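You operate a simulated robot arm through the tools that you are given. There is no shell and no other tool. Be economical: measure what you need, move in short steps, check, and stop when the job is done.

The job below is to be done with a simulated robot arm. You get a single attempt, and the scene is never put back.

JOB
Close the colours door. Fetch the thin brush from the rack by the thin brushes and set it on the middle shelf of the kiln table. Close the low drawer. Put the cup in the bottom of the sink. Put the stick from the top of the long bench on the shelf at x30. Put the dish from the top of the tray bench in the bottom of the sink. Open the pull-out tray, fetch the black block from the top of the bench and set it on the tray at x29, then shut the tray. The order is free.

Only the result counts: the job must be done as asked and must still hold three seconds after the hand-in. Knocking over, shifting, dropping, spilling or breaking anything else fails it.

ROBOT AND FRAMES
A 6-joint arm with a two-finger gripper on a trunk, on a base that drives. Base frame: it is fixed to the floor where the robot stands at the start and does not move with it; the origin is under the middle of the robot, x ahead of it, y to its left, z up. Readings come in m, rad, newtons and seconds.
With the tool pointing down near the work surface it reaches from about 0.24 to 0.42 m from the robot's upright axis, wherever it stands. Its first joint turns from -2.007 to 2.007 rad. Places, roughly: black block (6x4x4 cm) [1.7, -5.4, 0.9]; bottom of the sink [3, -3.7, 0.7]; colours door [0.7, 0.1, 1.9]; cup (11x11x11 cm) [0.5, -4.1, 1]; dish (8x8x4 cm) [1.1, -6.3, 0.9]; low drawer [0.1, -3.1, 0.3]; middle shelf of the kiln table [4, -2.1, 0.5]; pull-out tray [0.3, -3.2, 0.6]; shelf at X30 [0.3, -3.2, 0.4]; stick (15x3x3 cm) [0.3, -4.2, 1]; thin brush (17x3x3 cm) [0.4, -2.9, 1]; tray at X29 [0.4, -3.1, 0.6]. Payload 2.1 kg.
The tool frame sits at the grasp point between the pads (the TCP): z along the fingers, y along the line on which they close. The tips reach 0.02 m beyond it. The gripper opens to 0.1 m. The gripper's body begins 0.063 m behind the TCP.
Orientation is told as [roll, pitch, yaw] about the base's x, y, z axes, in that order, counted from this pose: with the fingers straight down and closing along the base's y, the tool's x points along the base's -x, its y along +y and its z along -z.

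CONTROLS
- The arm moves only by the tool step_arm. Its argument "moves" is text: rows parted by semicolons, each of 7 numbers parted by spaces: the shift along the base's x, y, z in m, then the turn, a rotation vector about the base's x, y, z in rad, then the finger opening in m, from 0 to 0.1. In form: tx ty tz rx ry rz gripper; .... A call has 1 to 8 rows; each row is the pose to reach, as a shift and turn from the pose commanded when the call began. A row lasts 0.2 s, in which the tool goes at most 0.05 m and 0.15 rad; a call with a longer step from one row to the next is refused whole, and so is a gripper value outside its range. A pose out of reach is approached as far as the arm can. The call stops where the force on the tool passes 40 N (or 10 N more than at its start, if that is more) or the arm is blocked; 0.2 s more then pass. The fingers move at their own pace (about 0.153 m/s each) and stop on an object; they squeeze with about 43 N. The grip force told is the motor's: it shows also when the fingers shut on nothing. Time passes only in rows, and 0.2 s behind the last, so rows that repeat a pose let the fingers close. The reply holds the time, the measured pose of the TCP, the force on the tool along the base axes, the opening and the grip force, in the units named above and with some noise, with the torque about the TCP (base axes, N m) and any sound that the robot's microphone picked up.
- Cameras (640 x 400 px; columns grow to the right, rows downward): "scene" is now at [0.0333, 0.1226, 1.422]; the picture's right is [-0.18, -0.98, 0.00], its down [-0.32, 0.06, -0.94] and it looks along [0.93, -0.17, -0.33] (base axes); focal length 243 px, centre (320, 200). "wrist" rides on the gripper at [0.07, -0.019, -0.099] in the tool frame; the picture's right is [0.26, 0.97, 0.00], its down [-0.75, 0.20, -0.63] and it looks along [-0.61, 0.16, 0.78] (tool axes); focal length 230 px, centre (320, 200). There is no depth. A picture from a camera that has moved, and an enlarged one, comes with that camera's place and axes in the base frame and with its lens.
- get_image(camera): a new picture of that camera. It takes no simulated time.
- move_column(by): slides the trunk up (or, below 0, down) by that many m; the arm and the scene camera ride with it, the base frame stays. It gives what a move gives, with no picture.
- steer(legs): drives the robot by 1 to 6 legs, each [ahead, turn to the left] in m and rad, along the robot's own axes; the way and the turn of a leg run together, so that a leg with both is an arc; at most 1.5 m and 3.142 rad a leg. The arm and the cameras ride along, it lands a little off, and it stops where it bumps. It gives what a move gives.
- pan_tilt(pan, tilt): turns the head with the scene camera to pan (to the left, within 2.705 rad either way) and tilt (down, from -0.506 to 1.204), counted from straight ahead of the robot. It gives what a move gives.
- enlarge(camera, box): a new picture of the part [left, top, right, bottom] of that camera's present view, enlarged. It takes no simulated time.
- hand_in(): hands the job in; it is judged then, once.

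Work in short steps. Places have to be worked out from the pictures, the camera data and where the tool is seen: move nearer, look again, correct. Check each grasp and each placing, and mend what went wrong. You have 207 turns and 200 pictures in all, those below and enlarged ones among them. Open the gripper and draw the arm clear of the work before you hand the job in, unless the task says otherwise; then end with one line.

The tools are called after "Call:" by a JSON object that holds its "fn" and its "kwargs". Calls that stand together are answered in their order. step_arm: Moves the arm, as the interface text tells. Its arguments: {"type":"object","properties":{"moves":{"type":"string"}},"required":["moves"]} The other tools are called the same way: move_column (by) slides the trunk up or down; steer (legs) drives the base; pan_tilt (pan, tilt) turns the head that bears the scene camera; get_image (camera) takes a picture; enlarge (camera, box) takes an enlarged picture of a part of a camera's view; hand_in () hands the job in.

At the start:

```text
time: 0.0
ee_pos: [0.3787, -0.0325, 0.9996]
tcp_rot: [0.0, -0.001, -0.001]
contact_force: [-0.6, 0.1, -1.1]
wrist_torque: [-0.02, 0.0, 0.03]
gripper_width: 0.1
finger_force: 0.0
trunk travel left (down, up): [-0.589, 0.401]
robot x, y, heading: [-0.0029, 0.0009, -0.001]
head pan, tilt: [-0.18, 0.335]
```

scene: 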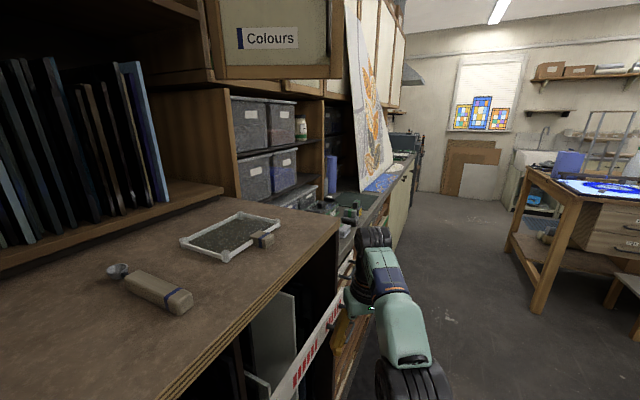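
wrist: 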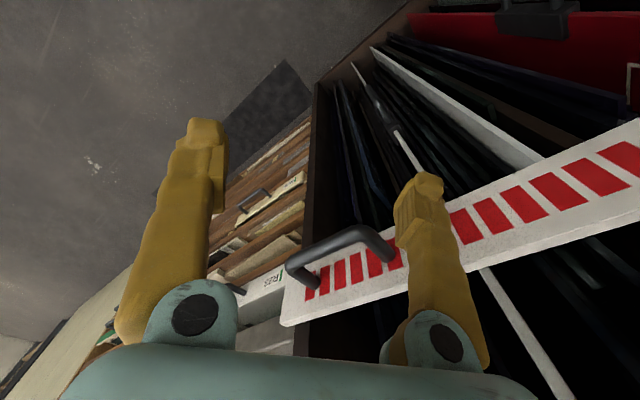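

I start by looking around: first up at the Colours door.

Call:
{"fn": "pan_tilt", "kwargs": {"pan": 0.1, "tilt": -0.4}}

Call:
{"fn": "get_image", "kwargs": {"camera": "scene"}}

Call:
{"fn": "pan_tilt", "kwargs": {"pan": -1.2, "tilt": 0.2}}

Call:
{"fn": "get_image", "kwargs": {"camera": "scene"}}

Call:
{"fn": "pan_tilt", "kwargs": {"pan": -2.2, "tilt": 0.2}}

Call:
{"fn": "get_image", "kwargs": {"camera": "scene"}}

```text
time: 1.1
ee_pos: [0.3784, -0.0319, 1.0001]
tcp_rot: [0.001, 0.0, 0.0]
contact_force: [-0.1, 0.9, 0.2]
wrist_torque: [-0.01, -0.01, 0.01]
gripper_width: 0.1
finger_force: 0.1
trunk travel left (down, up): [-0.589, 0.401]
robot x, y, heading: [0.0021, 0.0021, -0.0]
head pan, tilt: [0.099, -0.4]
```

```text
197 pictures are left
camera scene: at [0.0145, 0.1466, 1.4859], right [0.1, -1.0, 0.0], down [0.39, 0.04, -0.92], along [0.92, 0.09, 0.39], focal length 243 px, centre (320, 200)
```

scene: 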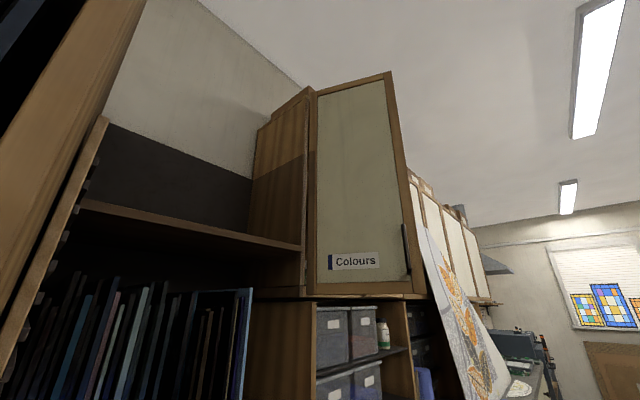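

```text
time: 2.6
ee_pos: [0.3787, -0.0322, 1.0003]
tcp_rot: [0.0, -0.001, -0.001]
contact_force: [0.3, 0.0, 0.6]
wrist_torque: [0.01, 0.01, 0.01]
gripper_width: 0.1003
finger_force: 0.0
trunk travel left (down, up): [-0.589, 0.401]
robot x, y, heading: [-0.0025, 0.0036, -0.0]
head pan, tilt: [-1.201, 0.201]
```

```text
196 pictures are left
camera scene: at [-0.0247, 0.0525, 1.4345], right [-0.93, -0.36, 0.0], down [-0.07, 0.19, -0.98], along [0.35, -0.91, -0.2], focal length 243 px, centre (320, 200)
```

scene: 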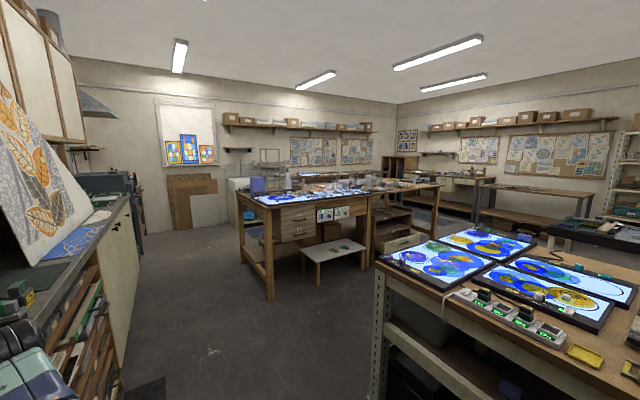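

```text
time: 3.8
ee_pos: [0.3802, -0.0317, 1.0004]
tcp_rot: [-0.001, 0.0, 0.001]
contact_force: [-0.6, -0.2, 0.1]
wrist_torque: [0.01, -0.02, -0.01]
gripper_width: 0.1003
finger_force: 0.1
trunk travel left (down, up): [-0.589, 0.401]
robot x, y, heading: [0.0024, -0.0026, 0.002]
head pan, tilt: [-2.201, 0.201]
```

```text
195 pictures are left
camera scene: at [-0.1133, 0.0639, 1.4345], right [-0.81, 0.59, 0.0], down [0.12, 0.16, -0.98], along [-0.58, -0.79, -0.2], focal length 243 px, centre (320, 200)
```

scene: 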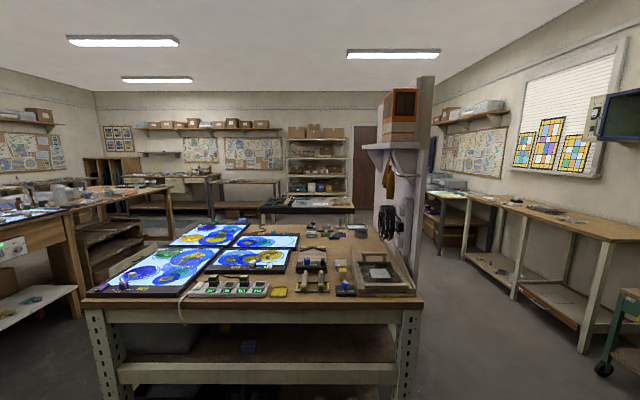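

The room runs about 38° clockwise of my x axis; the Colours door is ajar by about 60°, hinge on the near side. I turn to face along the aisle and raise the trunk, then look again.

Call:
{"fn": "steer", "kwargs": {"legs": [[0, -0.66]]}}

Call:
{"fn": "move_column", "kwargs": {"by": 0.3}}

Call:
{"fn": "pan_tilt", "kwargs": {"pan": 0.7, "tilt": 0.0}}

Call:
{"fn": "get_image", "kwargs": {"camera": "scene"}}

```text
time: 6.0
ee_pos: [0.2802, -0.2569, 1.0009]
tcp_rot: [0.0, 0.0, -0.653]
contact_force: [0.1, -0.3, 0.0]
wrist_torque: [0.02, -0.05, 0.03]
gripper_width: 0.1
finger_force: 0.0
trunk travel left (down, up): [-0.589, 0.401]
robot x, y, heading: [-0.0018, 0.0022, -0.656]
head pan, tilt: [-2.201, 0.201]
```

```text
time: 9.0
ee_pos: [0.2812, -0.2565, 1.3001]
tcp_rot: [0.0, 0.0, -0.654]
contact_force: [0.1, -0.4, 0.5]
wrist_torque: [-0.01, 0.0, 0.0]
gripper_width: 0.0999
finger_force: 0.0
trunk travel left (down, up): [-0.889, 0.101]
robot x, y, heading: [-0.0029, -0.0004, -0.655]
head pan, tilt: [-2.201, 0.201]
```

```text
time: 11.5
ee_pos: [0.2821, -0.2556, 1.2997]
tcp_rot: [-0.001, 0.001, -0.653]
contact_force: [-0.2, -0.6, -0.3]
wrist_torque: [-0.01, -0.02, 0.02]
gripper_width: 0.1
finger_force: 0.1
trunk travel left (down, up): [-0.889, 0.101]
robot x, y, heading: [-0.0003, 0.0006, -0.655]
head pan, tilt: [0.7, 0.0]
```

```text
194 pictures are left
camera scene: at [0.1291, 0.1509, 1.7529], right [0.04, -1.0, 0.0], down [0.0, 0.0, -1.0], along [1.0, 0.04, 0.0], focal length 243 px, centre (320, 200)
```

scene: 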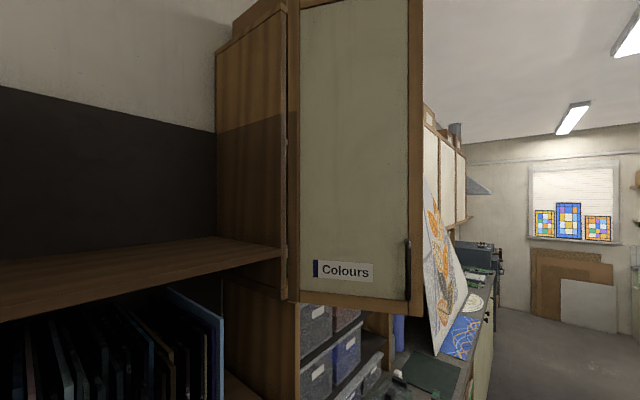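

The door's bottom edge is at z≈1.51, the free edge at about (0.67,-0.055), and the hinge at about (0.71,0.245). I turn the tool level, pointing ahead.

Call:
{"fn": "step_arm", "kwargs": {"moves": "0.008 -0.006 0.02 -0.085 -0.111 0 0;0.016 -0.012 0.04 -0.17 -0.222 0 0;0.024 -0.018 0.06 -0.255 -0.333 0 0;0.032 -0.024 0.08 -0.34 -0.444 0 0;0.04 -0.03 0.1 -0.425 -0.555 0 0;0.048 -0.036 0.12 -0.51 -0.666 0 0;0.056 -0.042 0.14 -0.595 -0.777 0 0;0.064 -0.048 0.16 -0.68 -0.888 0 0"}}

Call:
{"fn": "step_arm", "kwargs": {"moves": "0.008 -0.006 0.02 -0.085 -0.111 0 0;0.016 -0.012 0.04 -0.17 -0.222 0 0;0.024 -0.018 0.06 -0.255 -0.333 0 0;0.024 -0.018 0.09 -0.274 -0.357 0 0;0.024 -0.018 0.12 -0.274 -0.357 0 0"}}

Call:
{"fn": "get_image", "kwargs": {"camera": "scene"}}

```text
time: 13.3
ee_pos: [0.3442, -0.3044, 1.4612]
tcp_rot: [0.002, -1.12, -0.654]
contact_force: [0.3, -0.3, 0.4]
wrist_torque: [0.0, -0.02, -0.01]
gripper_width: 0.0003
finger_force: 29.2
trunk travel left (down, up): [-0.889, 0.101]
robot x, y, heading: [-0.0025, 0.0002, -0.656]
head pan, tilt: [0.7, 0.0]
```

```text
time: 14.5
ee_pos: [0.37, -0.3228, 1.5802]
tcp_rot: [0.734, -1.57, -1.388]
contact_force: [-0.2, 0.4, -0.5]
wrist_torque: [-0.01, -0.01, 0.01]
gripper_width: 0.0
finger_force: 28.8
trunk travel left (down, up): [-0.889, 0.101]
robot x, y, heading: [0.0014, -0.0031, -0.656]
head pan, tilt: [0.7, 0.0]
```

```text
193 pictures are left
camera scene: at [0.1292, 0.1509, 1.7529], right [0.04, -1.0, 0.0], down [0.0, 0.0, -1.0], along [1.0, 0.04, 0.0], focal length 243 px, centre (320, 200)
```

scene: 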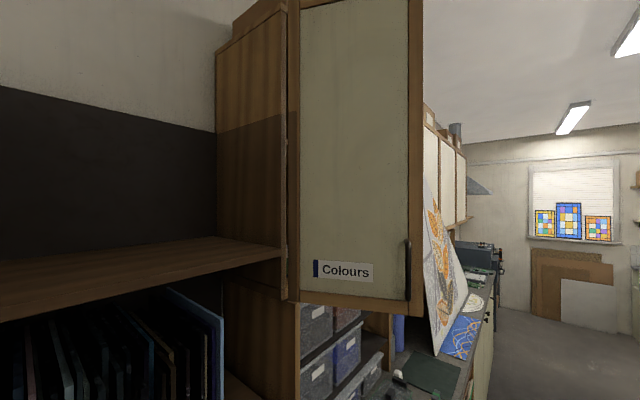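

I swing the level arm round to the left, first half.

Call:
{"fn": "step_arm", "kwargs": {"moves": "0.0257 0.0379 0 0 0 0.095 0;0.0489 0.0785 0 0 0 0.19 0;0.068 0.1203 0 0 0 0.286 0;0.083 0.1641 0 0 0 0.381 0;0.0936 0.2084 0 0 0 0.477 0;0.0999 0.2532 0 0 0 0.572 0;0.1019 0.2987 0 0 0 0.668 0;0.0995 0.3435 0 0 0 0.763 0"}}

Call:
{"fn": "pan_tilt", "kwargs": {"pan": 1.3, "tilt": 0.3}}

Call:
{"fn": "get_image", "kwargs": {"camera": "scene"}}

```text
time: 16.3
ee_pos: [0.4722, 0.0255, 1.5804]
tcp_rot: [0.191, -1.568, -0.077]
contact_force: [0.4, 0.4, -0.1]
wrist_torque: [-0.02, 0.0, 0.0]
gripper_width: 0.0
finger_force: 29.7
trunk travel left (down, up): [-0.889, 0.101]
robot x, y, heading: [0.0006, -0.0019, -0.653]
head pan, tilt: [0.7, 0.0]
```

```text
time: 17.3
ee_pos: [0.4714, 0.0222, 1.581]
tcp_rot: [0.485, -1.567, -0.376]
contact_force: [-0.1, -0.2, 1.6]
wrist_torque: [0.0, -0.01, -0.01]
gripper_width: 0.0
finger_force: 29.2
trunk travel left (down, up): [-0.889, 0.101]
robot x, y, heading: [0.0013, -0.0019, -0.658]
head pan, tilt: [1.3, 0.3]
```

```text
192 pictures are left
camera scene: at [0.1137, 0.2029, 1.7252], right [0.6, -0.8, 0.0], down [-0.24, -0.18, -0.96], along [0.76, 0.57, -0.3], focal length 243 px, centre (320, 200)
```

scene: 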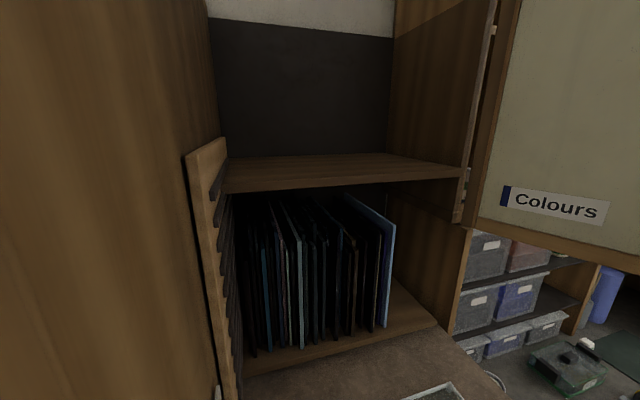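

I swing another 0.48 rad, then drive ahead 0.25 m, keeping clear of the door.

Call:
{"fn": "step_arm", "kwargs": {"moves": "-0.0066 0.0445 0 0 0 0.096 0;-0.0175 0.0885 0 0 0 0.192 0;-0.0324 0.1305 0 0 0 0.289 0;-0.0512 0.1707 0 0 0 0.385 0;-0.0736 0.2086 0 0 0 0.481 0"}}

Call:
{"fn": "steer", "kwargs": {"legs": [[0.25, 0]]}}

Call:
{"fn": "pan_tilt", "kwargs": {"pan": 0.9, "tilt": 0.2}}

Call:
{"fn": "get_image", "kwargs": {"camera": "scene"}}

Call:
{"fn": "get_image", "kwargs": {"camera": "wrist"}}

```text
time: 18.5
ee_pos: [0.3945, 0.2338, 1.5803]
tcp_rot: [0.011, -1.568, 0.581]
contact_force: [-0.4, -1.0, 0.6]
wrist_torque: [-0.01, 0.02, 0.0]
gripper_width: 0.0
finger_force: 29.6
trunk travel left (down, up): [-0.889, 0.101]
robot x, y, heading: [-0.0011, -0.0001, -0.659]
head pan, tilt: [1.3, 0.3]
```

```text
time: 20.3
ee_pos: [0.5883, 0.0825, 1.581]
tcp_rot: [-0.321, -1.569, 0.913]
contact_force: [-1.3, -1.1, 0.8]
wrist_torque: [0.01, 0.02, -0.03]
gripper_width: 0.0
finger_force: 29.6
trunk travel left (down, up): [-0.889, 0.101]
robot x, y, heading: [0.1959, -0.149, -0.651]
head pan, tilt: [1.3, 0.3]
```

```text
time: 21.2
ee_pos: [0.5891, 0.0829, 1.5806]
tcp_rot: [0.51, -1.568, 0.084]
contact_force: [0.1, -0.4, 0.5]
wrist_torque: [0.01, 0.0, 0.0]
gripper_width: 0.0001
finger_force: 29.0
trunk travel left (down, up): [-0.889, 0.101]
robot x, y, heading: [0.192, -0.1453, -0.652]
head pan, tilt: [0.901, 0.201]
```

```text
191 pictures are left
camera scene: at [0.3245, 0.0204, 1.7344], right [0.25, -0.97, 0.0], down [-0.19, -0.05, -0.98], along [0.95, 0.24, -0.2], focal length 243 px, centre (320, 200)
```

scene: 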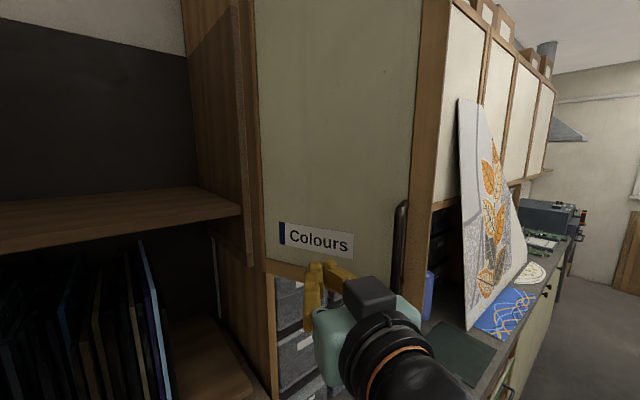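

```text
190 pictures are left
camera wrist: at [0.5187, 0.0114, 1.5119], right [-0.54, 0.8, -0.26], down [-0.63, -0.19, 0.75], along [0.56, 0.57, 0.61], focal length 230 px, centre (320, 200)
```

wrist: 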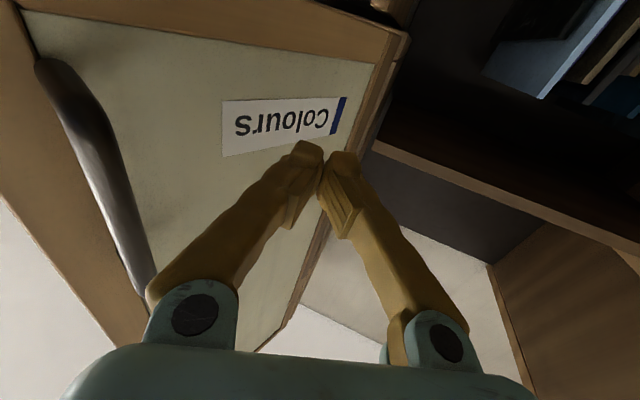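

The fingertips are in front of the Colours door's outer face. I move toward the free edge and push the door along its arc.

Call:
{"fn": "step_arm", "kwargs": {"moves": "0.026 -0.043 0 0 0 0 0;0.061 -0.071 0 0 0 0 0;0.073 -0.066 0 0 0 0 0;0.111 -0.07 0 0 0 0.05 0;0.15 -0.064 0 0 0 0.1 0;0.187 -0.054 0 0 0 0.15 0;0.222 -0.037 0 0 0 0.2 0;0.253 -0.016 0 0 0 0.25 0"}}

Call:
{"fn": "get_image", "kwargs": {"camera": "scene"}}

```text
refused: row 1 steps farther than a row can; nothing moved
```

```text
189 pictures are left
camera scene: at [0.3245, 0.0204, 1.7344], right [0.25, -0.97, 0.0], down [-0.19, -0.05, -0.98], along [0.95, 0.24, -0.2], focal length 243 px, centre (320, 200)
```

scene: 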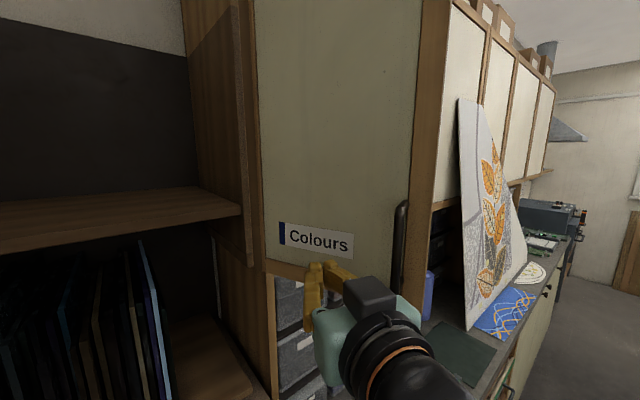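

Row one was slightly over the limit, so I shorten it and send again.

Call:
{"fn": "step_arm", "kwargs": {"moves": "0.024 -0.04 0 0 0 0 0;0.055 -0.071 0 0 0 0 0;0.073 -0.066 0 0 0 0 0;0.111 -0.07 0 0 0 0.05 0;0.15 -0.064 0 0 0 0.1 0;0.187 -0.054 0 0 0 0.15 0;0.222 -0.037 0 0 0 0.2 0;0.253 -0.016 0 0 0 0.25 0"}}

Call:
{"fn": "get_image", "kwargs": {"camera": "scene"}}

```text
time: 23.0
ee_pos: [0.7487, 0.0389, 1.4756]
tcp_rot: [0.645, -1.566, 0.178]
contact_force: [-0.2, -0.2, 0.0]
wrist_torque: [-0.02, 0.0, -0.01]
gripper_width: 0.0
finger_force: 28.8
out of reach, approached as far as the arm can: row 4, 5, 6, 7, 8
trunk travel left (down, up): [-0.889, 0.101]
robot x, y, heading: [0.1956, -0.1481, -0.65]
head pan, tilt: [0.901, 0.201]
```

```text
188 pictures are left
camera scene: at [0.3255, 0.0213, 1.7342], right [0.24, -0.97, 0.0], down [-0.19, -0.05, -0.98], along [0.95, 0.24, -0.2], focal length 243 px, centre (320, 200)
```

scene: 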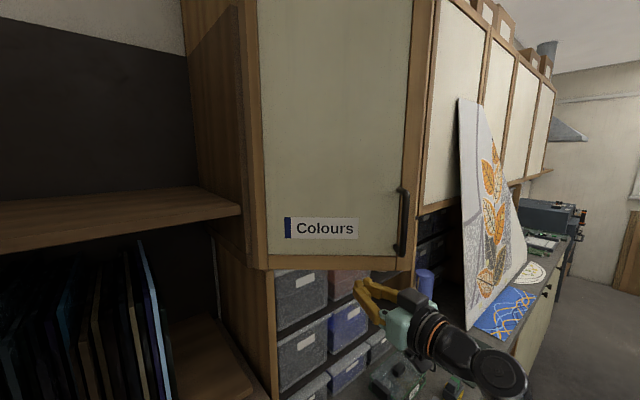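

The door is now about 37° open, but the arm ran out of reach at this height. I draw back, raise the trunk and check the room for the base beside the bench.

Call:
{"fn": "step_arm", "kwargs": {"moves": "-0.04 0.02 0 0 0 0.05 0;-0.08 0.04 0 0 0 0.1 0;-0.12 0.06 0 0 0 0.15 0;-0.161 0.081 0 0 0 0.2 0"}}

Call:
{"fn": "move_column", "kwargs": {"by": 0.1}}

Call:
{"fn": "pan_tilt", "kwargs": {"pan": 0.6, "tilt": 1.1}}

Call:
{"fn": "get_image", "kwargs": {"camera": "scene"}}

```text
time: 24.0
ee_pos: [0.6398, 0.1416, 1.5291]
tcp_rot: [-0.012, -1.564, 1.056]
contact_force: [-0.4, -0.6, -1.0]
wrist_torque: [-0.02, -0.02, -0.01]
gripper_width: 0.0002
finger_force: 29.0
out of reach, approached as far as the arm can: row 1, 2, 3, 4
trunk travel left (down, up): [-0.889, 0.101]
robot x, y, heading: [0.1956, -0.1456, -0.655]
head pan, tilt: [0.901, 0.201]
```

```text
time: 25.3
ee_pos: [0.6424, 0.1384, 1.6285]
tcp_rot: [0.261, -1.566, 0.781]
contact_force: [0.2, 0.6, 0.0]
wrist_torque: [-0.02, 0.05, -0.03]
gripper_width: 0.0
finger_force: 29.3
trunk travel left (down, up): [-0.989, 0.001]
robot x, y, heading: [0.1983, -0.1491, -0.651]
head pan, tilt: [0.901, 0.201]
```

```text
time: 26.5
ee_pos: [0.6421, 0.1383, 1.6283]
tcp_rot: [0.272, -1.566, 0.77]
contact_force: [0.4, -0.1, 0.0]
wrist_torque: [-0.01, 0.0, -0.01]
gripper_width: 0.0
finger_force: 29.4
trunk travel left (down, up): [-0.989, 0.001]
robot x, y, heading: [0.1971, -0.1528, -0.654]
head pan, tilt: [0.6, 1.1]
```

```text
187 pictures are left
camera scene: at [0.2967, -0.0054, 1.7591], right [-0.05, -1.0, 0.0], down [-0.89, 0.05, -0.45], along [0.45, -0.02, -0.89], focal length 243 px, centre (320, 200)
```

scene: 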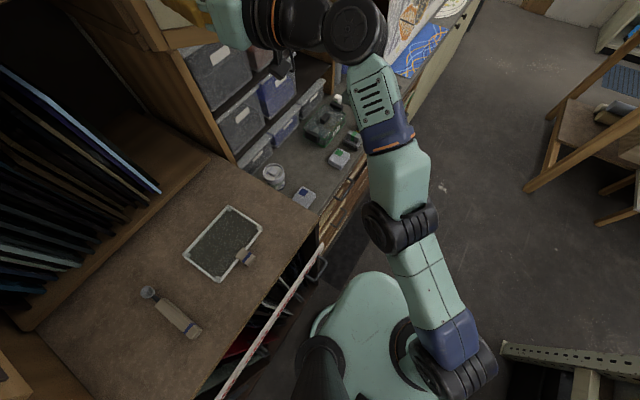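

I check the clearance between the base and the bench front more closely.

Call:
{"fn": "pan_tilt", "kwargs": {"pan": 0.9, "tilt": 1.2}}

Call:
{"fn": "get_image", "kwargs": {"camera": "scene"}}

Call:
{"fn": "get_image", "kwargs": {"camera": "wrist"}}

```text
time: 27.3
ee_pos: [0.6415, 0.1381, 1.6281]
tcp_rot: [0.275, -1.566, 0.769]
contact_force: [0.5, 0.4, -0.8]
wrist_torque: [0.0, -0.01, 0.01]
gripper_width: 0.0001
finger_force: 29.3
trunk travel left (down, up): [-0.989, 0.001]
robot x, y, heading: [0.1952, -0.1466, -0.647]
head pan, tilt: [0.901, 1.201]
```

```text
186 pictures are left
camera scene: at [0.288, 0.0117, 1.753], right [0.24, -0.97, 0.0], down [-0.9, -0.23, -0.36], along [0.35, 0.09, -0.93], focal length 243 px, centre (320, 200)
```

scene: 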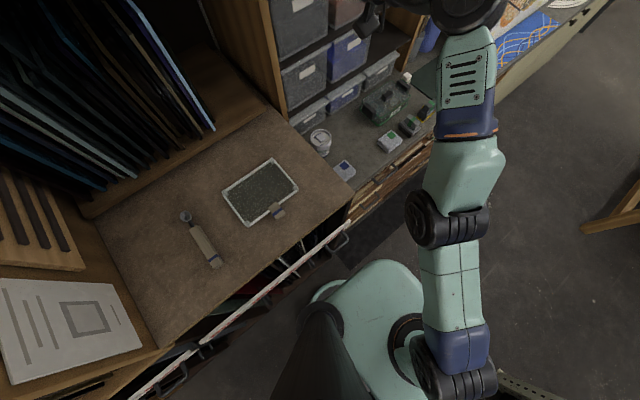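

```text
185 pictures are left
camera wrist: at [0.6083, 0.0438, 1.5596], right [-0.84, 0.49, -0.26], down [-0.49, -0.44, 0.75], along [0.25, 0.75, 0.61], focal length 230 px, centre (320, 200)
```

wrist: 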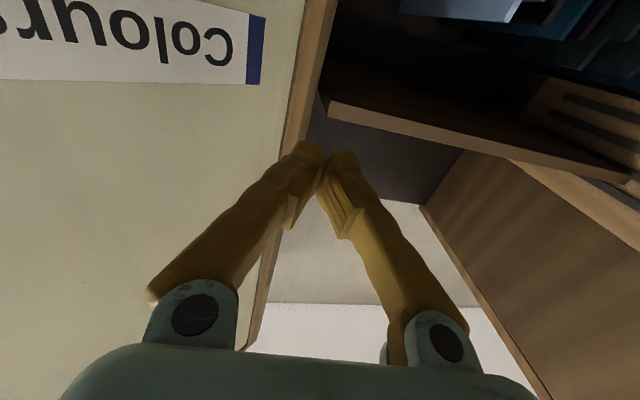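

There's about 0.1 m between base and bench. I set the tool a little farther back, then drive ahead with a slight sidestep to the left.

Call:
{"fn": "step_arm", "kwargs": {"moves": "-0.04 0.025 -0.01 0 0 0 0;-0.08 0.05 -0.03 0 0 0 0;-0.125 0.074 -0.04 0 0 -0.05 0"}}

```text
refused: row 2 steps farther than a row can; nothing moved
```

Same shift in smaller rows.

Call:
{"fn": "step_arm", "kwargs": {"moves": "-0.03 0.018 -0.01 0 0 0 0;-0.06 0.036 -0.02 0 0 0 0;-0.09 0.055 -0.03 0 0 -0.03 0;-0.125 0.074 -0.04 0 0 -0.05 0"}}

```text
time: 28.3
ee_pos: [0.5416, 0.2578, 1.6332]
tcp_rot: [-0.154, -1.567, 1.151]
contact_force: [-0.6, -0.9, 0.2]
wrist_torque: [0.0, 0.02, -0.04]
gripper_width: 0.0
finger_force: 29.2
out of reach, approached as far as the arm can: row 1, 2, 3, 4
trunk travel left (down, up): [-0.989, 0.001]
robot x, y, heading: [0.1978, -0.1471, -0.651]
head pan, tilt: [0.901, 1.201]
```

I draw the tool in a little and lower it so it's inside reach.

Call:
{"fn": "step_arm", "kwargs": {"moves": "-0.018 -0.024 -0.03 0 0 0 0;-0.036 -0.048 -0.06 0 0 0 0;-0.036 -0.048 -0.08 0 0 0 0"}}

Call:
{"fn": "steer", "kwargs": {"legs": [[0.14, 0.28], [0.14, -0.28]]}}

Call:
{"fn": "pan_tilt", "kwargs": {"pan": 0.9, "tilt": 0.5}}

Call:
{"fn": "get_image", "kwargs": {"camera": "scene"}}

```text
time: 29.1
ee_pos: [0.5111, 0.2113, 1.5547]
tcp_rot: [0.404, -1.567, 0.591]
contact_force: [0.1, 0.1, -0.9]
wrist_torque: [0.04, -0.04, 0.01]
gripper_width: 0.0
finger_force: 29.6
out of reach, approached as far as the arm can: row 1
trunk travel left (down, up): [-0.989, 0.001]
robot x, y, heading: [0.1946, -0.1529, -0.655]
head pan, tilt: [0.901, 1.201]
```

```text
time: 31.2
ee_pos: [0.7042, 0.1052, 1.5549]
tcp_rot: [1.145, -1.532, -0.004]
contact_force: [-1.2, -0.6, 0.7]
wrist_torque: [-0.01, 0.0, -0.1]
gripper_width: 0.0
finger_force: 29.7
trunk travel left (down, up): [-0.989, 0.001]
robot x, y, heading: [0.3924, -0.2564, -0.548]
head pan, tilt: [0.901, 1.201]
stopped in leg 2: the robot was blocked; the commanded pose is now the measured one
```

```text
time: 32.3
ee_pos: [0.7005, 0.113, 1.546]
tcp_rot: [1.04, -1.55, 0.037]
contact_force: [0.5, -0.7, -0.1]
wrist_torque: [-0.01, 0.01, 0.02]
gripper_width: 0.0
finger_force: 29.3
trunk travel left (down, up): [-0.989, 0.001]
robot x, y, heading: [0.3965, -0.2573, -0.549]
head pan, tilt: [0.901, 0.499]
```

```text
184 pictures are left
camera scene: at [0.5221, -0.0859, 1.8065], right [0.34, -0.94, -0.01], down [-0.46, -0.16, -0.87], along [0.82, 0.3, -0.49], focal length 243 px, centre (320, 200)
```

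scene: 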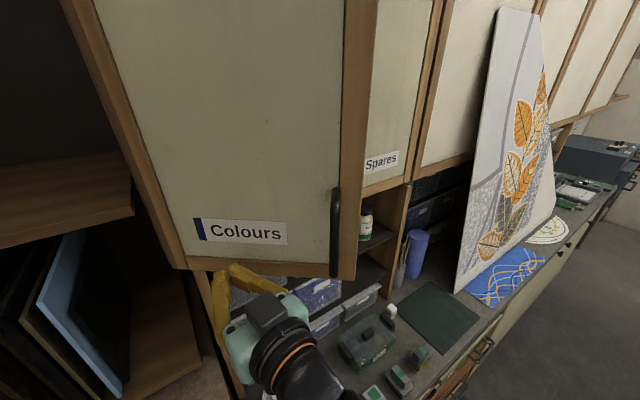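

The drive stopped early on a bump, but from here the rest of the door's arc is nearly in reach. I push with the arm.

Call:
{"fn": "step_arm", "kwargs": {"moves": "0 -0.043 0 0 0 0 0;0.015 -0.083 0 0 0 0 0;0.045 -0.095 0 0 0 0 0;0.082 -0.089 0 0 0 0 0;0.117 -0.072 0 0 0 0 0;0.147 -0.049 0 0 0 0 0;0.175 -0.018 0 0 0 0 0;0.185 -0.003 0 0 0 0 0"}}

Call:
{"fn": "get_image", "kwargs": {"camera": "scene"}}

```text
time: 34.1
ee_pos: [0.8634, 0.123, 1.5441]
tcp_rot: [-0.256, -1.555, 1.339]
contact_force: [0.2, 0.6, -0.4]
wrist_torque: [-0.01, 0.0, 0.0]
gripper_width: 0.0
finger_force: 29.3
out of reach, approached as far as the arm can: row 8
trunk travel left (down, up): [-0.989, 0.001]
robot x, y, heading: [0.3946, -0.2576, -0.551]
head pan, tilt: [0.901, 0.499]
```

```text
183 pictures are left
camera scene: at [0.5069, -0.0667, 1.8059], right [0.34, -0.94, 0.0], down [-0.45, -0.17, -0.88], along [0.82, 0.3, -0.48], focal length 243 px, centre (320, 200)
```

scene: 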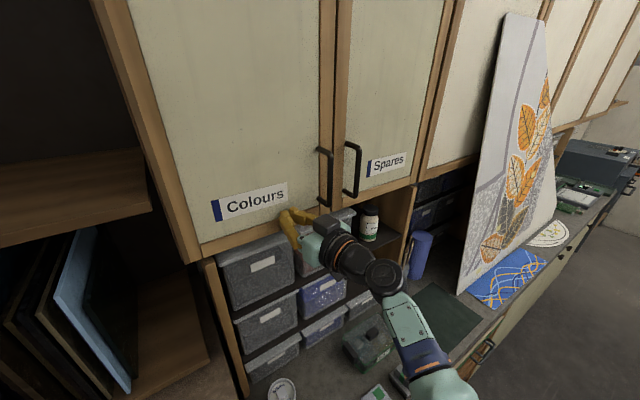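

The door looks nearly flush with its neighbour; I zoom in to check.

Call:
{"fn": "enlarge", "kwargs": {"camera": "scene", "box": [180, 120, 440, 280]}}

```text
2.46 times, centred on (310, 200) of scene
camera zoom: at [0.5069, -0.0667, 1.8059], right [0.34, -0.94, 0.0], down [-0.45, -0.17, -0.88], along [0.82, 0.3, -0.48], focal length 599 px, centre (345, 200)
```

zoom: 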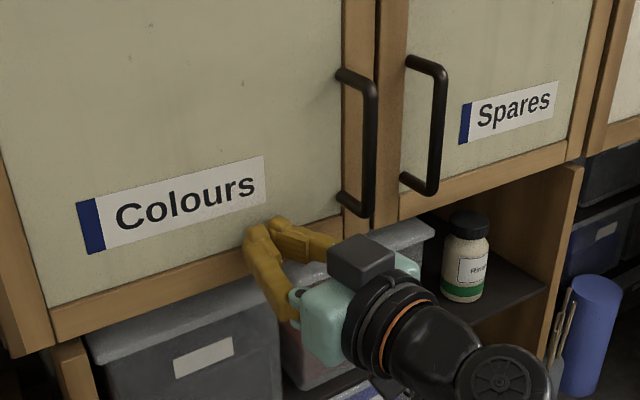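

The door edge line matches the Spares door within a degree or two. I give it one last nudge inward, then withdraw.

Call:
{"fn": "step_arm", "kwargs": {"moves": "-0.01 0.02 -0.005 0 0 0 0;-0.02 0.05 -0.01 0 0 0 0;-0.02 0.06 -0.01 0 0 0 0"}}

Call:
{"fn": "enlarge", "kwargs": {"camera": "scene", "box": [180, 120, 440, 280]}}

```text
time: 34.9
ee_pos: [0.8344, 0.1503, 1.5265]
tcp_rot: [-2.335, -1.568, -2.86]
contact_force: [-3.2, -16.3, 1.3]
wrist_torque: [0.22, -0.23, -0.95]
gripper_width: 0.0001
finger_force: 29.5
out of reach, approached as far as the arm can: row 2, 3
trunk travel left (down, up): [-0.989, 0.001]
robot x, y, heading: [0.3962, -0.2578, -0.551]
head pan, tilt: [0.901, 0.499]
```

```text
2.46 times, centred on (310, 200) of scene
camera zoom: at [0.5011, -0.0882, 1.8082], right [0.34, -0.94, -0.01], down [-0.45, -0.16, -0.88], along [0.83, 0.3, -0.48], focal length 599 px, centre (345, 200)
```

zoom: 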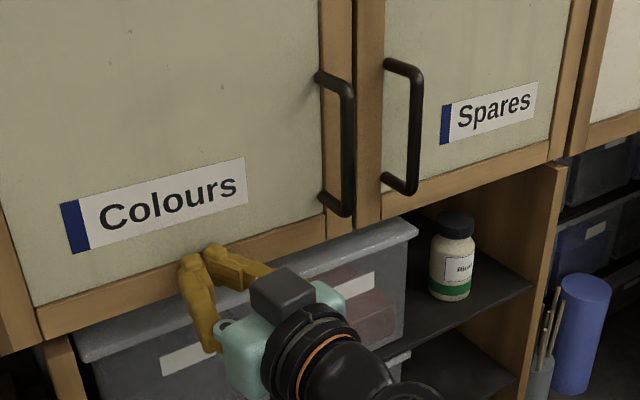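

The door pushes back firmly (16 N), so it is shut. I draw the arm back and swing it to the front.

Call:
{"fn": "step_arm", "kwargs": {"moves": "-0.033 -0.029 0 0 0 0 0;-0.066 -0.058 0 0 0 0 0;-0.1 -0.086 0 0 0 0 0;-0.133 -0.115 0 0 0 0 0"}}

Call:
{"fn": "step_arm", "kwargs": {"moves": "0.0296 -0.0352 0 0 0 -0.12 0;0.0556 -0.0732 0 0 0 -0.24 0;0.0776 -0.1135 0 0 0 -0.36 0;0.0955 -0.1559 0 0 0 -0.48 0;0.1091 -0.1998 0 0 0 -0.6 0;0.1182 -0.2449 0 0 0 -0.72 0;0.1228 -0.2906 0 0 0 -0.84 0;0.1228 -0.3366 0 0 0 -0.96 0"}}

Call:
{"fn": "get_image", "kwargs": {"camera": "scene"}}

```text
time: 35.9
ee_pos: [0.6997, 0.0391, 1.5247]
tcp_rot: [-1.465, -1.566, 2.545]
contact_force: [0.0, 0.3, -0.7]
wrist_torque: [-0.01, 0.0, 0.02]
gripper_width: 0.0001
finger_force: 29.7
trunk travel left (down, up): [-0.989, 0.001]
robot x, y, heading: [0.3926, -0.255, -0.548]
head pan, tilt: [0.901, 0.499]
```

```text
time: 37.7
ee_pos: [0.8282, -0.2906, 1.5237]
tcp_rot: [-0.42, -1.563, 0.543]
contact_force: [0.8, -0.1, -0.1]
wrist_torque: [-0.02, 0.01, 0.0]
gripper_width: 0.0
finger_force: 29.7
trunk travel left (down, up): [-0.989, 0.001]
robot x, y, heading: [0.3951, -0.2531, -0.55]
head pan, tilt: [0.901, 0.499]
```

```text
180 pictures are left
camera scene: at [0.5033, -0.0763, 1.8068], right [0.34, -0.94, 0.0], down [-0.45, -0.16, -0.88], along [0.82, 0.3, -0.48], focal length 243 px, centre (320, 200)
```

scene: 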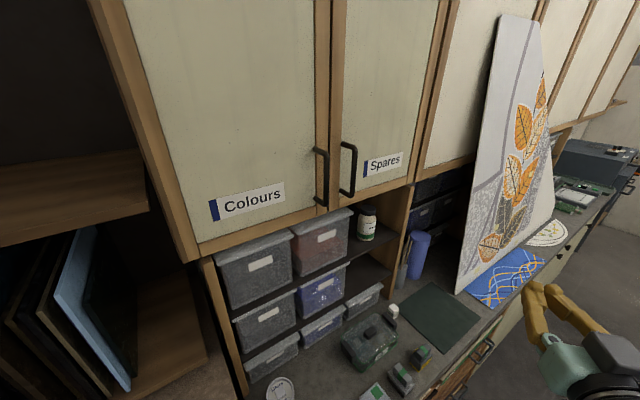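

The door is closed. I bring the tool back to pointing down, and back away from the bench.

Call:
{"fn": "step_arm", "kwargs": {"moves": "-0.006 0 -0.02 -0.017 0.139 0 0;-0.012 0 -0.04 -0.034 0.278 0 0;-0.018 0 -0.06 -0.05 0.417 0 0;-0.024 0 -0.08 -0.067 0.556 0 0;-0.03 0 -0.1 -0.084 0.695 0 0;-0.036 0 -0.12 -0.101 0.834 0 0;-0.042 0 -0.14 -0.118 0.973 0 0;-0.048 0 -0.16 -0.134 1.112 0 0"}}

Call:
{"fn": "step_arm", "kwargs": {"moves": "-0.006 0 -0.01 -0.017 0.139 0 0.05;-0.012 0 -0.02 -0.034 0.278 0 0.05;-0.018 0 -0.03 -0.05 0.417 0 0.05;-0.024 0 -0.04 -0.054 0.45 0 0.05"}}

Call:
{"fn": "steer", "kwargs": {"legs": [[-0.15, 0]]}}

Call:
{"fn": "move_column", "kwargs": {"by": -0.3}}

```text
time: 39.5
ee_pos: [0.7705, -0.3279, 1.3426]
tcp_rot: [0.047, -0.468, 0.124]
contact_force: [0.2, 0.4, 0.5]
wrist_torque: [0.0, 0.01, -0.01]
gripper_width: 0.0
finger_force: 29.5
out of reach, approached as far as the arm can: row 6, 7, 8
trunk travel left (down, up): [-0.989, 0.001]
robot x, y, heading: [0.3882, -0.2547, -0.546]
head pan, tilt: [0.901, 0.499]
```

```text
time: 40.5
ee_pos: [0.7307, -0.3273, 1.2658]
tcp_rot: [0.186, -0.152, 0.112]
contact_force: [-0.4, -1.4, 0.6]
wrist_torque: [0.04, -0.01, -0.01]
gripper_width: 0.0502
finger_force: 0.1
out of reach, approached as far as the arm can: row 1, 2, 3, 4
trunk travel left (down, up): [-0.989, 0.001]
robot x, y, heading: [0.3909, -0.2592, -0.55]
head pan, tilt: [0.901, 0.499]
```

```text
time: 41.8
ee_pos: [0.6155, -0.2581, 1.263]
tcp_rot: [0.194, -0.145, 0.11]
contact_force: [0.0, 0.2, -0.3]
wrist_torque: [-0.02, 0.01, -0.04]
gripper_width: 0.0501
finger_force: 0.0
trunk travel left (down, up): [-0.989, 0.001]
robot x, y, heading: [0.267, -0.1819, -0.548]
head pan, tilt: [0.901, 0.499]
```

```text
time: 44.8
ee_pos: [0.6041, -0.2505, 0.9663]
tcp_rot: [0.188, -0.154, 0.109]
contact_force: [0.6, 0.3, 0.2]
wrist_torque: [0.0, 0.0, -0.02]
gripper_width: 0.05
finger_force: 0.0
trunk travel left (down, up): [-0.689, 0.301]
robot x, y, heading: [0.2679, -0.1787, -0.549]
head pan, tilt: [0.901, 0.499]
```

I null-step to see whether the commanded tool-down pose is reachable now.

Call:
{"fn": "step_arm", "kwargs": {"moves": "-0.02 -0.02 0 0 0 -0.1 0.05;-0.04 -0.04 0 0 0 -0.2 0.05;-0.05 -0.06 0 0 0 -0.3 0.05;-0.06 -0.08 0 0 0 -0.4 0.05;-0.06 -0.1 0 0 0 -0.5 0.05;-0.07 -0.11 0 0 0 -0.6 0.05;-0.07 -0.12 0 0 0 -0.66 0.05"}}

```text
time: 46.4
ee_pos: [0.5335, -0.3723, 0.9653]
tcp_rot: [0.188, -0.154, -0.552]
contact_force: [-0.6, -0.1, 0.4]
wrist_torque: [0.03, -0.01, 0.01]
gripper_width: 0.0497
finger_force: 0.0
trunk travel left (down, up): [-0.689, 0.301]
robot x, y, heading: [0.271, -0.1778, -0.547]
head pan, tilt: [0.901, 0.499]
```

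I level the tool.

Call:
{"fn": "step_arm", "kwargs": {"moves": "0 0 0 -0.04 0.115 0 0.05;0 0 0 -0.079 0.23 0 0.05"}}

Call:
{"fn": "steer", "kwargs": {"legs": [[0.15, -0.105], [0.95, 0]]}}

Call:
{"fn": "pan_tilt", "kwargs": {"pan": -0.9, "tilt": 0.3}}

Call:
{"fn": "get_image", "kwargs": {"camera": "scene"}}

```text
time: 47.0
ee_pos: [0.5336, -0.3713, 0.9656]
tcp_rot: [0.187, -0.153, -0.552]
contact_force: [-1.0, -0.5, -0.3]
wrist_torque: [-0.02, -0.03, 0.01]
gripper_width: 0.05
finger_force: 0.1
out of reach, approached as far as the arm can: row 1, 2
trunk travel left (down, up): [-0.689, 0.301]
robot x, y, heading: [0.2696, -0.1773, -0.554]
head pan, tilt: [0.901, 0.499]
```

```text
time: 53.0
ee_pos: [1.3972, -1.0669, 0.9656]
tcp_rot: [0.186, -0.153, -0.653]
contact_force: [0.5, 1.0, 0.2]
wrist_torque: [-0.04, -0.04, 0.02]
gripper_width: 0.05
finger_force: 0.0
trunk travel left (down, up): [-0.689, 0.301]
robot x, y, heading: [1.1556, -0.8508, -0.65]
head pan, tilt: [0.901, 0.499]
```

```text
time: 54.8
ee_pos: [1.3971, -1.0669, 0.9655]
tcp_rot: [0.186, -0.153, -0.654]
contact_force: [1.0, 0.0, -0.5]
wrist_torque: [0.01, 0.02, -0.01]
gripper_width: 0.0499
finger_force: 0.0
trunk travel left (down, up): [-0.689, 0.301]
robot x, y, heading: [1.1576, -0.8461, -0.655]
head pan, tilt: [-0.901, 0.3]
```

```text
179 pictures are left
camera scene: at [1.1927, -0.7943, 1.5252], right [-1.0, -0.02, 0.0], down [-0.01, 0.3, -0.96], along [0.02, -0.96, -0.3], focal length 243 px, centre (320, 200)
```

scene: 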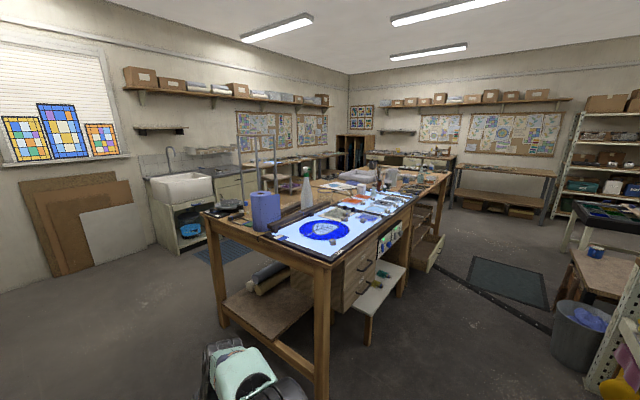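

Camera shows the island table with the rest beyond. The wrist seems stuck slightly tilted; I try levelling at a higher, nearer pose.

Call:
{"fn": "step_arm", "kwargs": {"moves": "-0.02 0.016 0.03 0 0 0 0.05;-0.04 0.03 0.07 -0.03 0.115 0 0.05;-0.04 0.03 0.11 -0.06 0.24 0 0.05;-0.04 0.03 0.12 -0.06 0.24 0 0.05"}}

Call:
{"fn": "pan_tilt", "kwargs": {"pan": 0, "tilt": 0.9}}

Call:
{"fn": "get_image", "kwargs": {"camera": "scene"}}

```text
time: 55.8
ee_pos: [1.3624, -1.0321, 1.0715]
tcp_rot: [0.262, -0.103, -0.655]
contact_force: [-0.8, 0.7, -0.1]
wrist_torque: [0.03, -0.04, -0.05]
gripper_width: 0.0501
finger_force: 0.0
out of reach, approached as far as the arm can: row 1, 2, 3, 4
trunk travel left (down, up): [-0.689, 0.301]
robot x, y, heading: [1.1487, -0.8481, -0.653]
head pan, tilt: [-0.901, 0.3]
```

```text
time: 57.0
ee_pos: [1.3645, -1.03, 1.0714]
tcp_rot: [0.259, -0.104, -0.653]
contact_force: [0.2, 0.7, -0.7]
wrist_torque: [-0.02, -0.01, -0.05]
gripper_width: 0.0501
finger_force: 0.0
trunk travel left (down, up): [-0.689, 0.301]
robot x, y, heading: [1.1485, -0.8493, -0.65]
head pan, tilt: [0.0, 0.901]
```

```text
178 pictures are left
camera scene: at [1.2508, -0.747, 1.4729], right [-0.61, -0.79, 0.0], down [-0.62, 0.48, -0.62], along [0.49, -0.38, -0.78], focal length 243 px, centre (320, 200)
```

scene: 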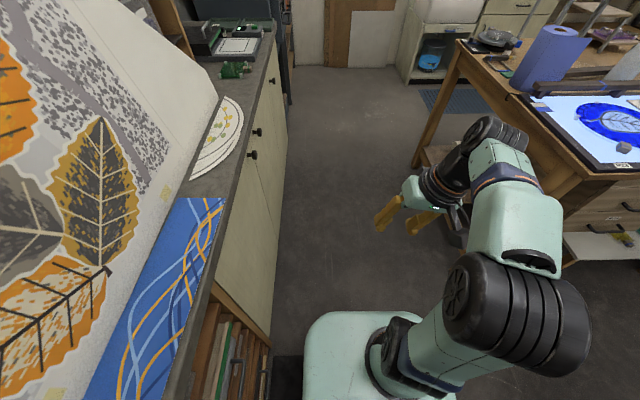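

The wrist joint seems to be at a limit. I test by yawing the tool back by 0.5 rad and then levelling.

Call:
{"fn": "step_arm", "kwargs": {"moves": "0 0 0 0 0 -0.14 0.05;0 0 0 0 0 -0.28 0.05;0 0 0 0 0 -0.42 0.05;0 0 0 0 0 -0.56 0.05"}}

Call:
{"fn": "get_image", "kwargs": {"camera": "scene"}}

```text
time: 58.0
ee_pos: [1.3124, -1.0522, 1.0599]
tcp_rot: [0.268, -0.105, -1.212]
contact_force: [-0.1, 0.3, -0.7]
wrist_torque: [0.01, -0.01, -0.01]
gripper_width: 0.0501
finger_force: 0.0
out of reach, approached as far as the arm can: row 3, 4
trunk travel left (down, up): [-0.689, 0.301]
robot x, y, heading: [1.1542, -0.8496, -0.653]
head pan, tilt: [0.0, 0.901]
```

```text
177 pictures are left
camera scene: at [1.2503, -0.7465, 1.4729], right [-0.61, -0.79, 0.0], down [-0.62, 0.48, -0.62], along [0.49, -0.38, -0.78], focal length 243 px, centre (320, 200)
```

scene: 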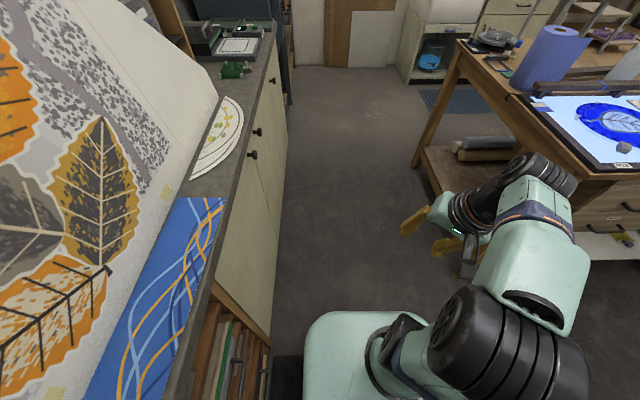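

I raise the tool back toward horizontal, straight ahead of the robot, to get the wrist back to its first branch.

Call:
{"fn": "step_arm", "kwargs": {"moves": "0.01 -0.006 0.02 -0.085 -0.111 0 0.05;0.02 -0.012 0.04 -0.17 -0.222 0 0.05;0.03 -0.018 0.06 -0.255 -0.333 0 0.05;0.04 -0.024 0.08 -0.34 -0.444 0 0.05;0.05 -0.03 0.1 -0.425 -0.555 0 0.05;0.06 -0.036 0.12 -0.51 -0.666 0 0.05;0.07 -0.042 0.14 -0.595 -0.777 0 0.05;0.08 -0.048 0.16 -0.68 -0.888 0 0.05"}}

Call:
{"fn": "get_image", "kwargs": {"camera": "scene"}}

```text
time: 59.8
ee_pos: [1.3952, -1.1492, 1.2205]
tcp_rot: [1.193, -0.933, -1.742]
contact_force: [0.0, 0.6, 0.0]
wrist_torque: [0.0, 0.04, -0.01]
gripper_width: 0.05
finger_force: 0.1
out of reach, approached as far as the arm can: row 1, 2, 3, 4, 5, 6, 7, 8
trunk travel left (down, up): [-0.689, 0.301]
robot x, y, heading: [1.1514, -0.8477, -0.651]
head pan, tilt: [0.0, 0.901]
```

```text
176 pictures are left
camera scene: at [1.2512, -0.7469, 1.4729], right [-0.61, -0.79, 0.0], down [-0.62, 0.48, -0.62], along [0.49, -0.38, -0.78], focal length 243 px, centre (320, 200)
```

scene: 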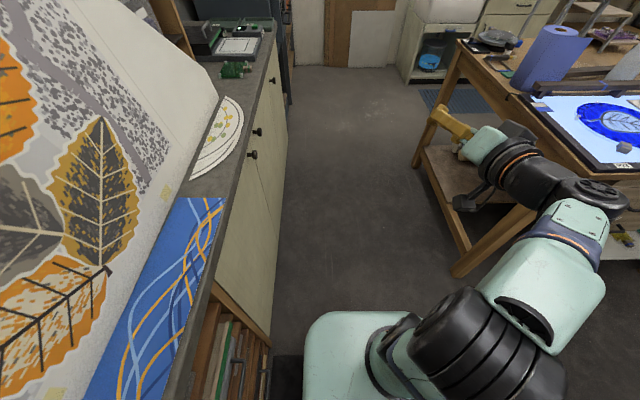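

I rebase the commanded pose with a small trunk move, then take the roll out of the tool.

Call:
{"fn": "move_column", "kwargs": {"by": 0.05}}

Call:
{"fn": "step_arm", "kwargs": {"moves": "0 0 0 -0.127 0.017 -0.008 0.05;0 0 0 -0.254 0.034 -0.016 0.05;0 0 0 -0.38 0.051 -0.024 0.05;0 0 0 -0.507 0.068 -0.032 0.05;0 0 0 -0.634 0.086 -0.04 0.05"}}

```text
time: 60.7
ee_pos: [1.3963, -1.149, 1.2706]
tcp_rot: [1.189, -0.932, -1.739]
contact_force: [0.3, -0.2, 0.5]
wrist_torque: [0.0, 0.02, 0.0]
gripper_width: 0.0501
finger_force: 0.0
trunk travel left (down, up): [-0.739, 0.251]
robot x, y, heading: [1.1549, -0.8455, -0.651]
head pan, tilt: [0.0, 0.901]
```

```text
time: 61.9
ee_pos: [1.3959, -1.1605, 1.2677]
tcp_rot: [2.815, -1.536, 2.889]
contact_force: [0.1, -0.2, 0.4]
wrist_torque: [0.0, 0.0, 0.0]
gripper_width: 0.0499
finger_force: 0.1
out of reach, approached as far as the arm can: row 1, 2, 3, 4, 5
trunk travel left (down, up): [-0.739, 0.251]
robot x, y, heading: [1.1531, -0.8494, -0.652]
head pan, tilt: [0.0, 0.901]
```

The tool is level and square again. I move it straight ahead of the robot and look.

Call:
{"fn": "step_arm", "kwargs": {"moves": "0.03 0.015 0 0 0 -0.02 0.05;0.06 0.03 0 0 0 -0.04 0.05;0.09 0.045 0 0 0 -0.06 0.05;0.11 0.055 0.03 0 0 -0.07 0.05"}}

Call:
{"fn": "get_image", "kwargs": {"camera": "scene"}}

```text
time: 62.9
ee_pos: [1.5114, -1.1079, 1.2962]
tcp_rot: [2.739, -1.539, 2.897]
contact_force: [-1.6, 0.6, -0.4]
wrist_torque: [0.01, 0.02, -0.03]
gripper_width: 0.05
finger_force: 0.0
out of reach, approached as far as the arm can: row 1, 2, 3, 4
trunk travel left (down, up): [-0.739, 0.251]
robot x, y, heading: [1.154, -0.8493, -0.653]
head pan, tilt: [0.0, 0.901]
```

```text
175 pictures are left
camera scene: at [1.2512, -0.7464, 1.5228], right [-0.61, -0.79, 0.0], down [-0.62, 0.48, -0.62], along [0.49, -0.38, -0.78], focal length 243 px, centre (320, 200)
```

scene: 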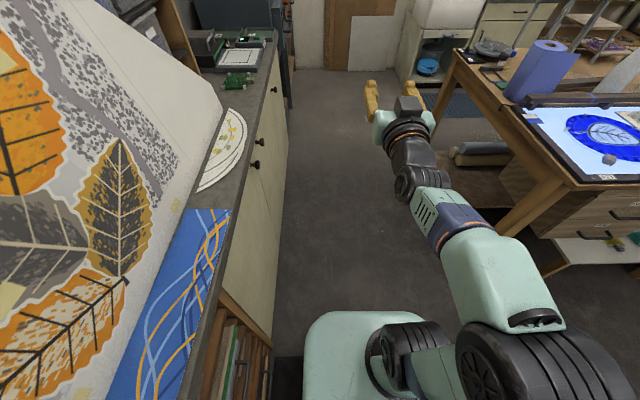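

That looks like the original branch. I rebase again and tilt the tool down in line with the arm.

Call:
{"fn": "move_column", "kwargs": {"by": 0.02}}

Call:
{"fn": "step_arm", "kwargs": {"moves": "-0.004 0.003 -0.02 0.085 0.111 0 0.05;-0.008 0.006 -0.04 0.17 0.222 0 0.05;-0.012 0.009 -0.06 0.255 0.333 0 0.05;-0.016 0.012 -0.08 0.34 0.444 0 0.05;-0.02 0.015 -0.1 0.425 0.555 0 0.05;-0.024 0.018 -0.12 0.51 0.666 0 0.05;-0.028 0.021 -0.14 0.595 0.777 0 0.05;-0.032 0.024 -0.16 0.68 0.888 0 0.05"}}

Call:
{"fn": "get_image", "kwargs": {"camera": "scene"}}

```text
time: 63.6
ee_pos: [1.5097, -1.1093, 1.3171]
tcp_rot: [2.767, -1.538, 2.864]
contact_force: [0.3, -0.1, 0.0]
wrist_torque: [0.05, 0.0, -0.02]
gripper_width: 0.0501
finger_force: 0.1
trunk travel left (down, up): [-0.759, 0.231]
robot x, y, heading: [1.1524, -0.8469, -0.656]
head pan, tilt: [0.0, 0.901]
```

```text
time: 65.4
ee_pos: [1.4688, -1.101, 1.1489]
tcp_rot: [-0.201, -0.535, -0.562]
contact_force: [0.9, -0.3, -0.3]
wrist_torque: [0.01, -0.01, 0.02]
gripper_width: 0.0501
finger_force: 0.2
out of reach, approached as far as the arm can: row 1, 2, 3, 4, 5, 6, 7, 8
trunk travel left (down, up): [-0.759, 0.231]
robot x, y, heading: [1.1491, -0.8476, -0.652]
head pan, tilt: [0.0, 0.901]
```

```text
174 pictures are left
camera scene: at [1.2519, -0.7492, 1.543], right [-0.61, -0.79, 0.0], down [-0.62, 0.48, -0.62], along [0.49, -0.38, -0.78], focal length 243 px, centre (320, 200)
```

scene: 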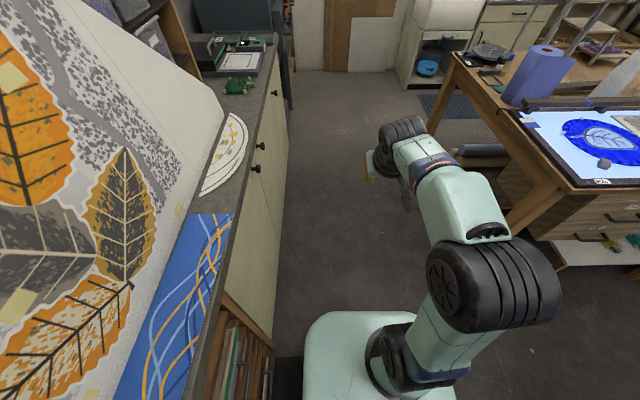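

Nearly there. I rebase and take out the remaining tilt.

Call:
{"fn": "move_column", "kwargs": {"by": -0.02}}

Call:
{"fn": "step_arm", "kwargs": {"moves": "0 0 0 0.11 0.087 0 0.05;0 0 0 0.22 0.173 0 0.05;0 0 0 0.33 0.26 0 0.05;0 0 0 0.455 0.346 0 0.05;0 0 0 0.455 0.346 0 0.05"}}

Call:
{"fn": "get_image", "kwargs": {"camera": "wrist"}}

```text
time: 66.1
ee_pos: [1.4689, -1.0999, 1.1291]
tcp_rot: [-0.205, -0.537, -0.561]
contact_force: [0.0, 0.0, 0.3]
wrist_torque: [0.0, 0.02, -0.01]
gripper_width: 0.0501
finger_force: 0.0
trunk travel left (down, up): [-0.739, 0.251]
robot x, y, heading: [1.1535, -0.8505, -0.653]
head pan, tilt: [0.0, 0.901]
```

```text
refused: row 4 steps farther than a row can; nothing moved
```

```text
173 pictures are left
camera wrist: at [1.375, -1.0393, 1.1805], right [0.4, 0.87, -0.3], down [0.47, 0.09, 0.88], along [0.79, -0.49, -0.37], focal length 230 px, centre (320, 200)
```

wrist: 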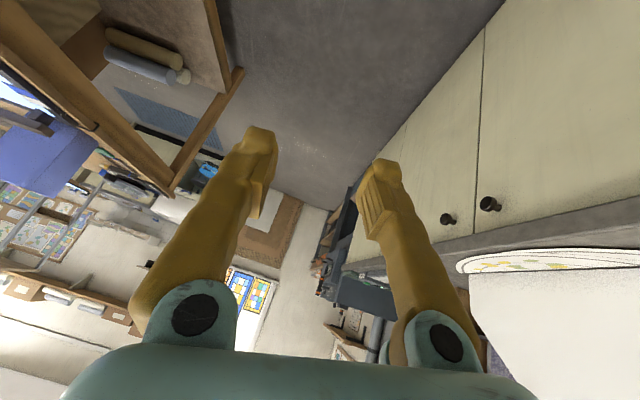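

Resend with smaller turns per row.

Call:
{"fn": "step_arm", "kwargs": {"moves": "0 0 0 0.09 0.07 0 0.05;0 0 0 0.18 0.14 0 0.05;0 0 0 0.27 0.21 0 0.05;0 0 0 0.36 0.28 0 0.05;0 0 0 0.455 0.346 0 0.05;0 0 0 0.455 0.346 0 0.05"}}

```text
time: 67.5
ee_pos: [1.4737, -1.0882, 1.1286]
tcp_rot: [-0.266, -0.137, -0.581]
contact_force: [0.1, 0.8, -0.4]
wrist_torque: [0.01, 0.0, 0.01]
gripper_width: 0.05
finger_force: 0.1
out of reach, approached as far as the arm can: row 1, 2, 3, 4, 5, 6
trunk travel left (down, up): [-0.739, 0.251]
robot x, y, heading: [1.1544, -0.8468, -0.655]
head pan, tilt: [0.0, 0.901]
```

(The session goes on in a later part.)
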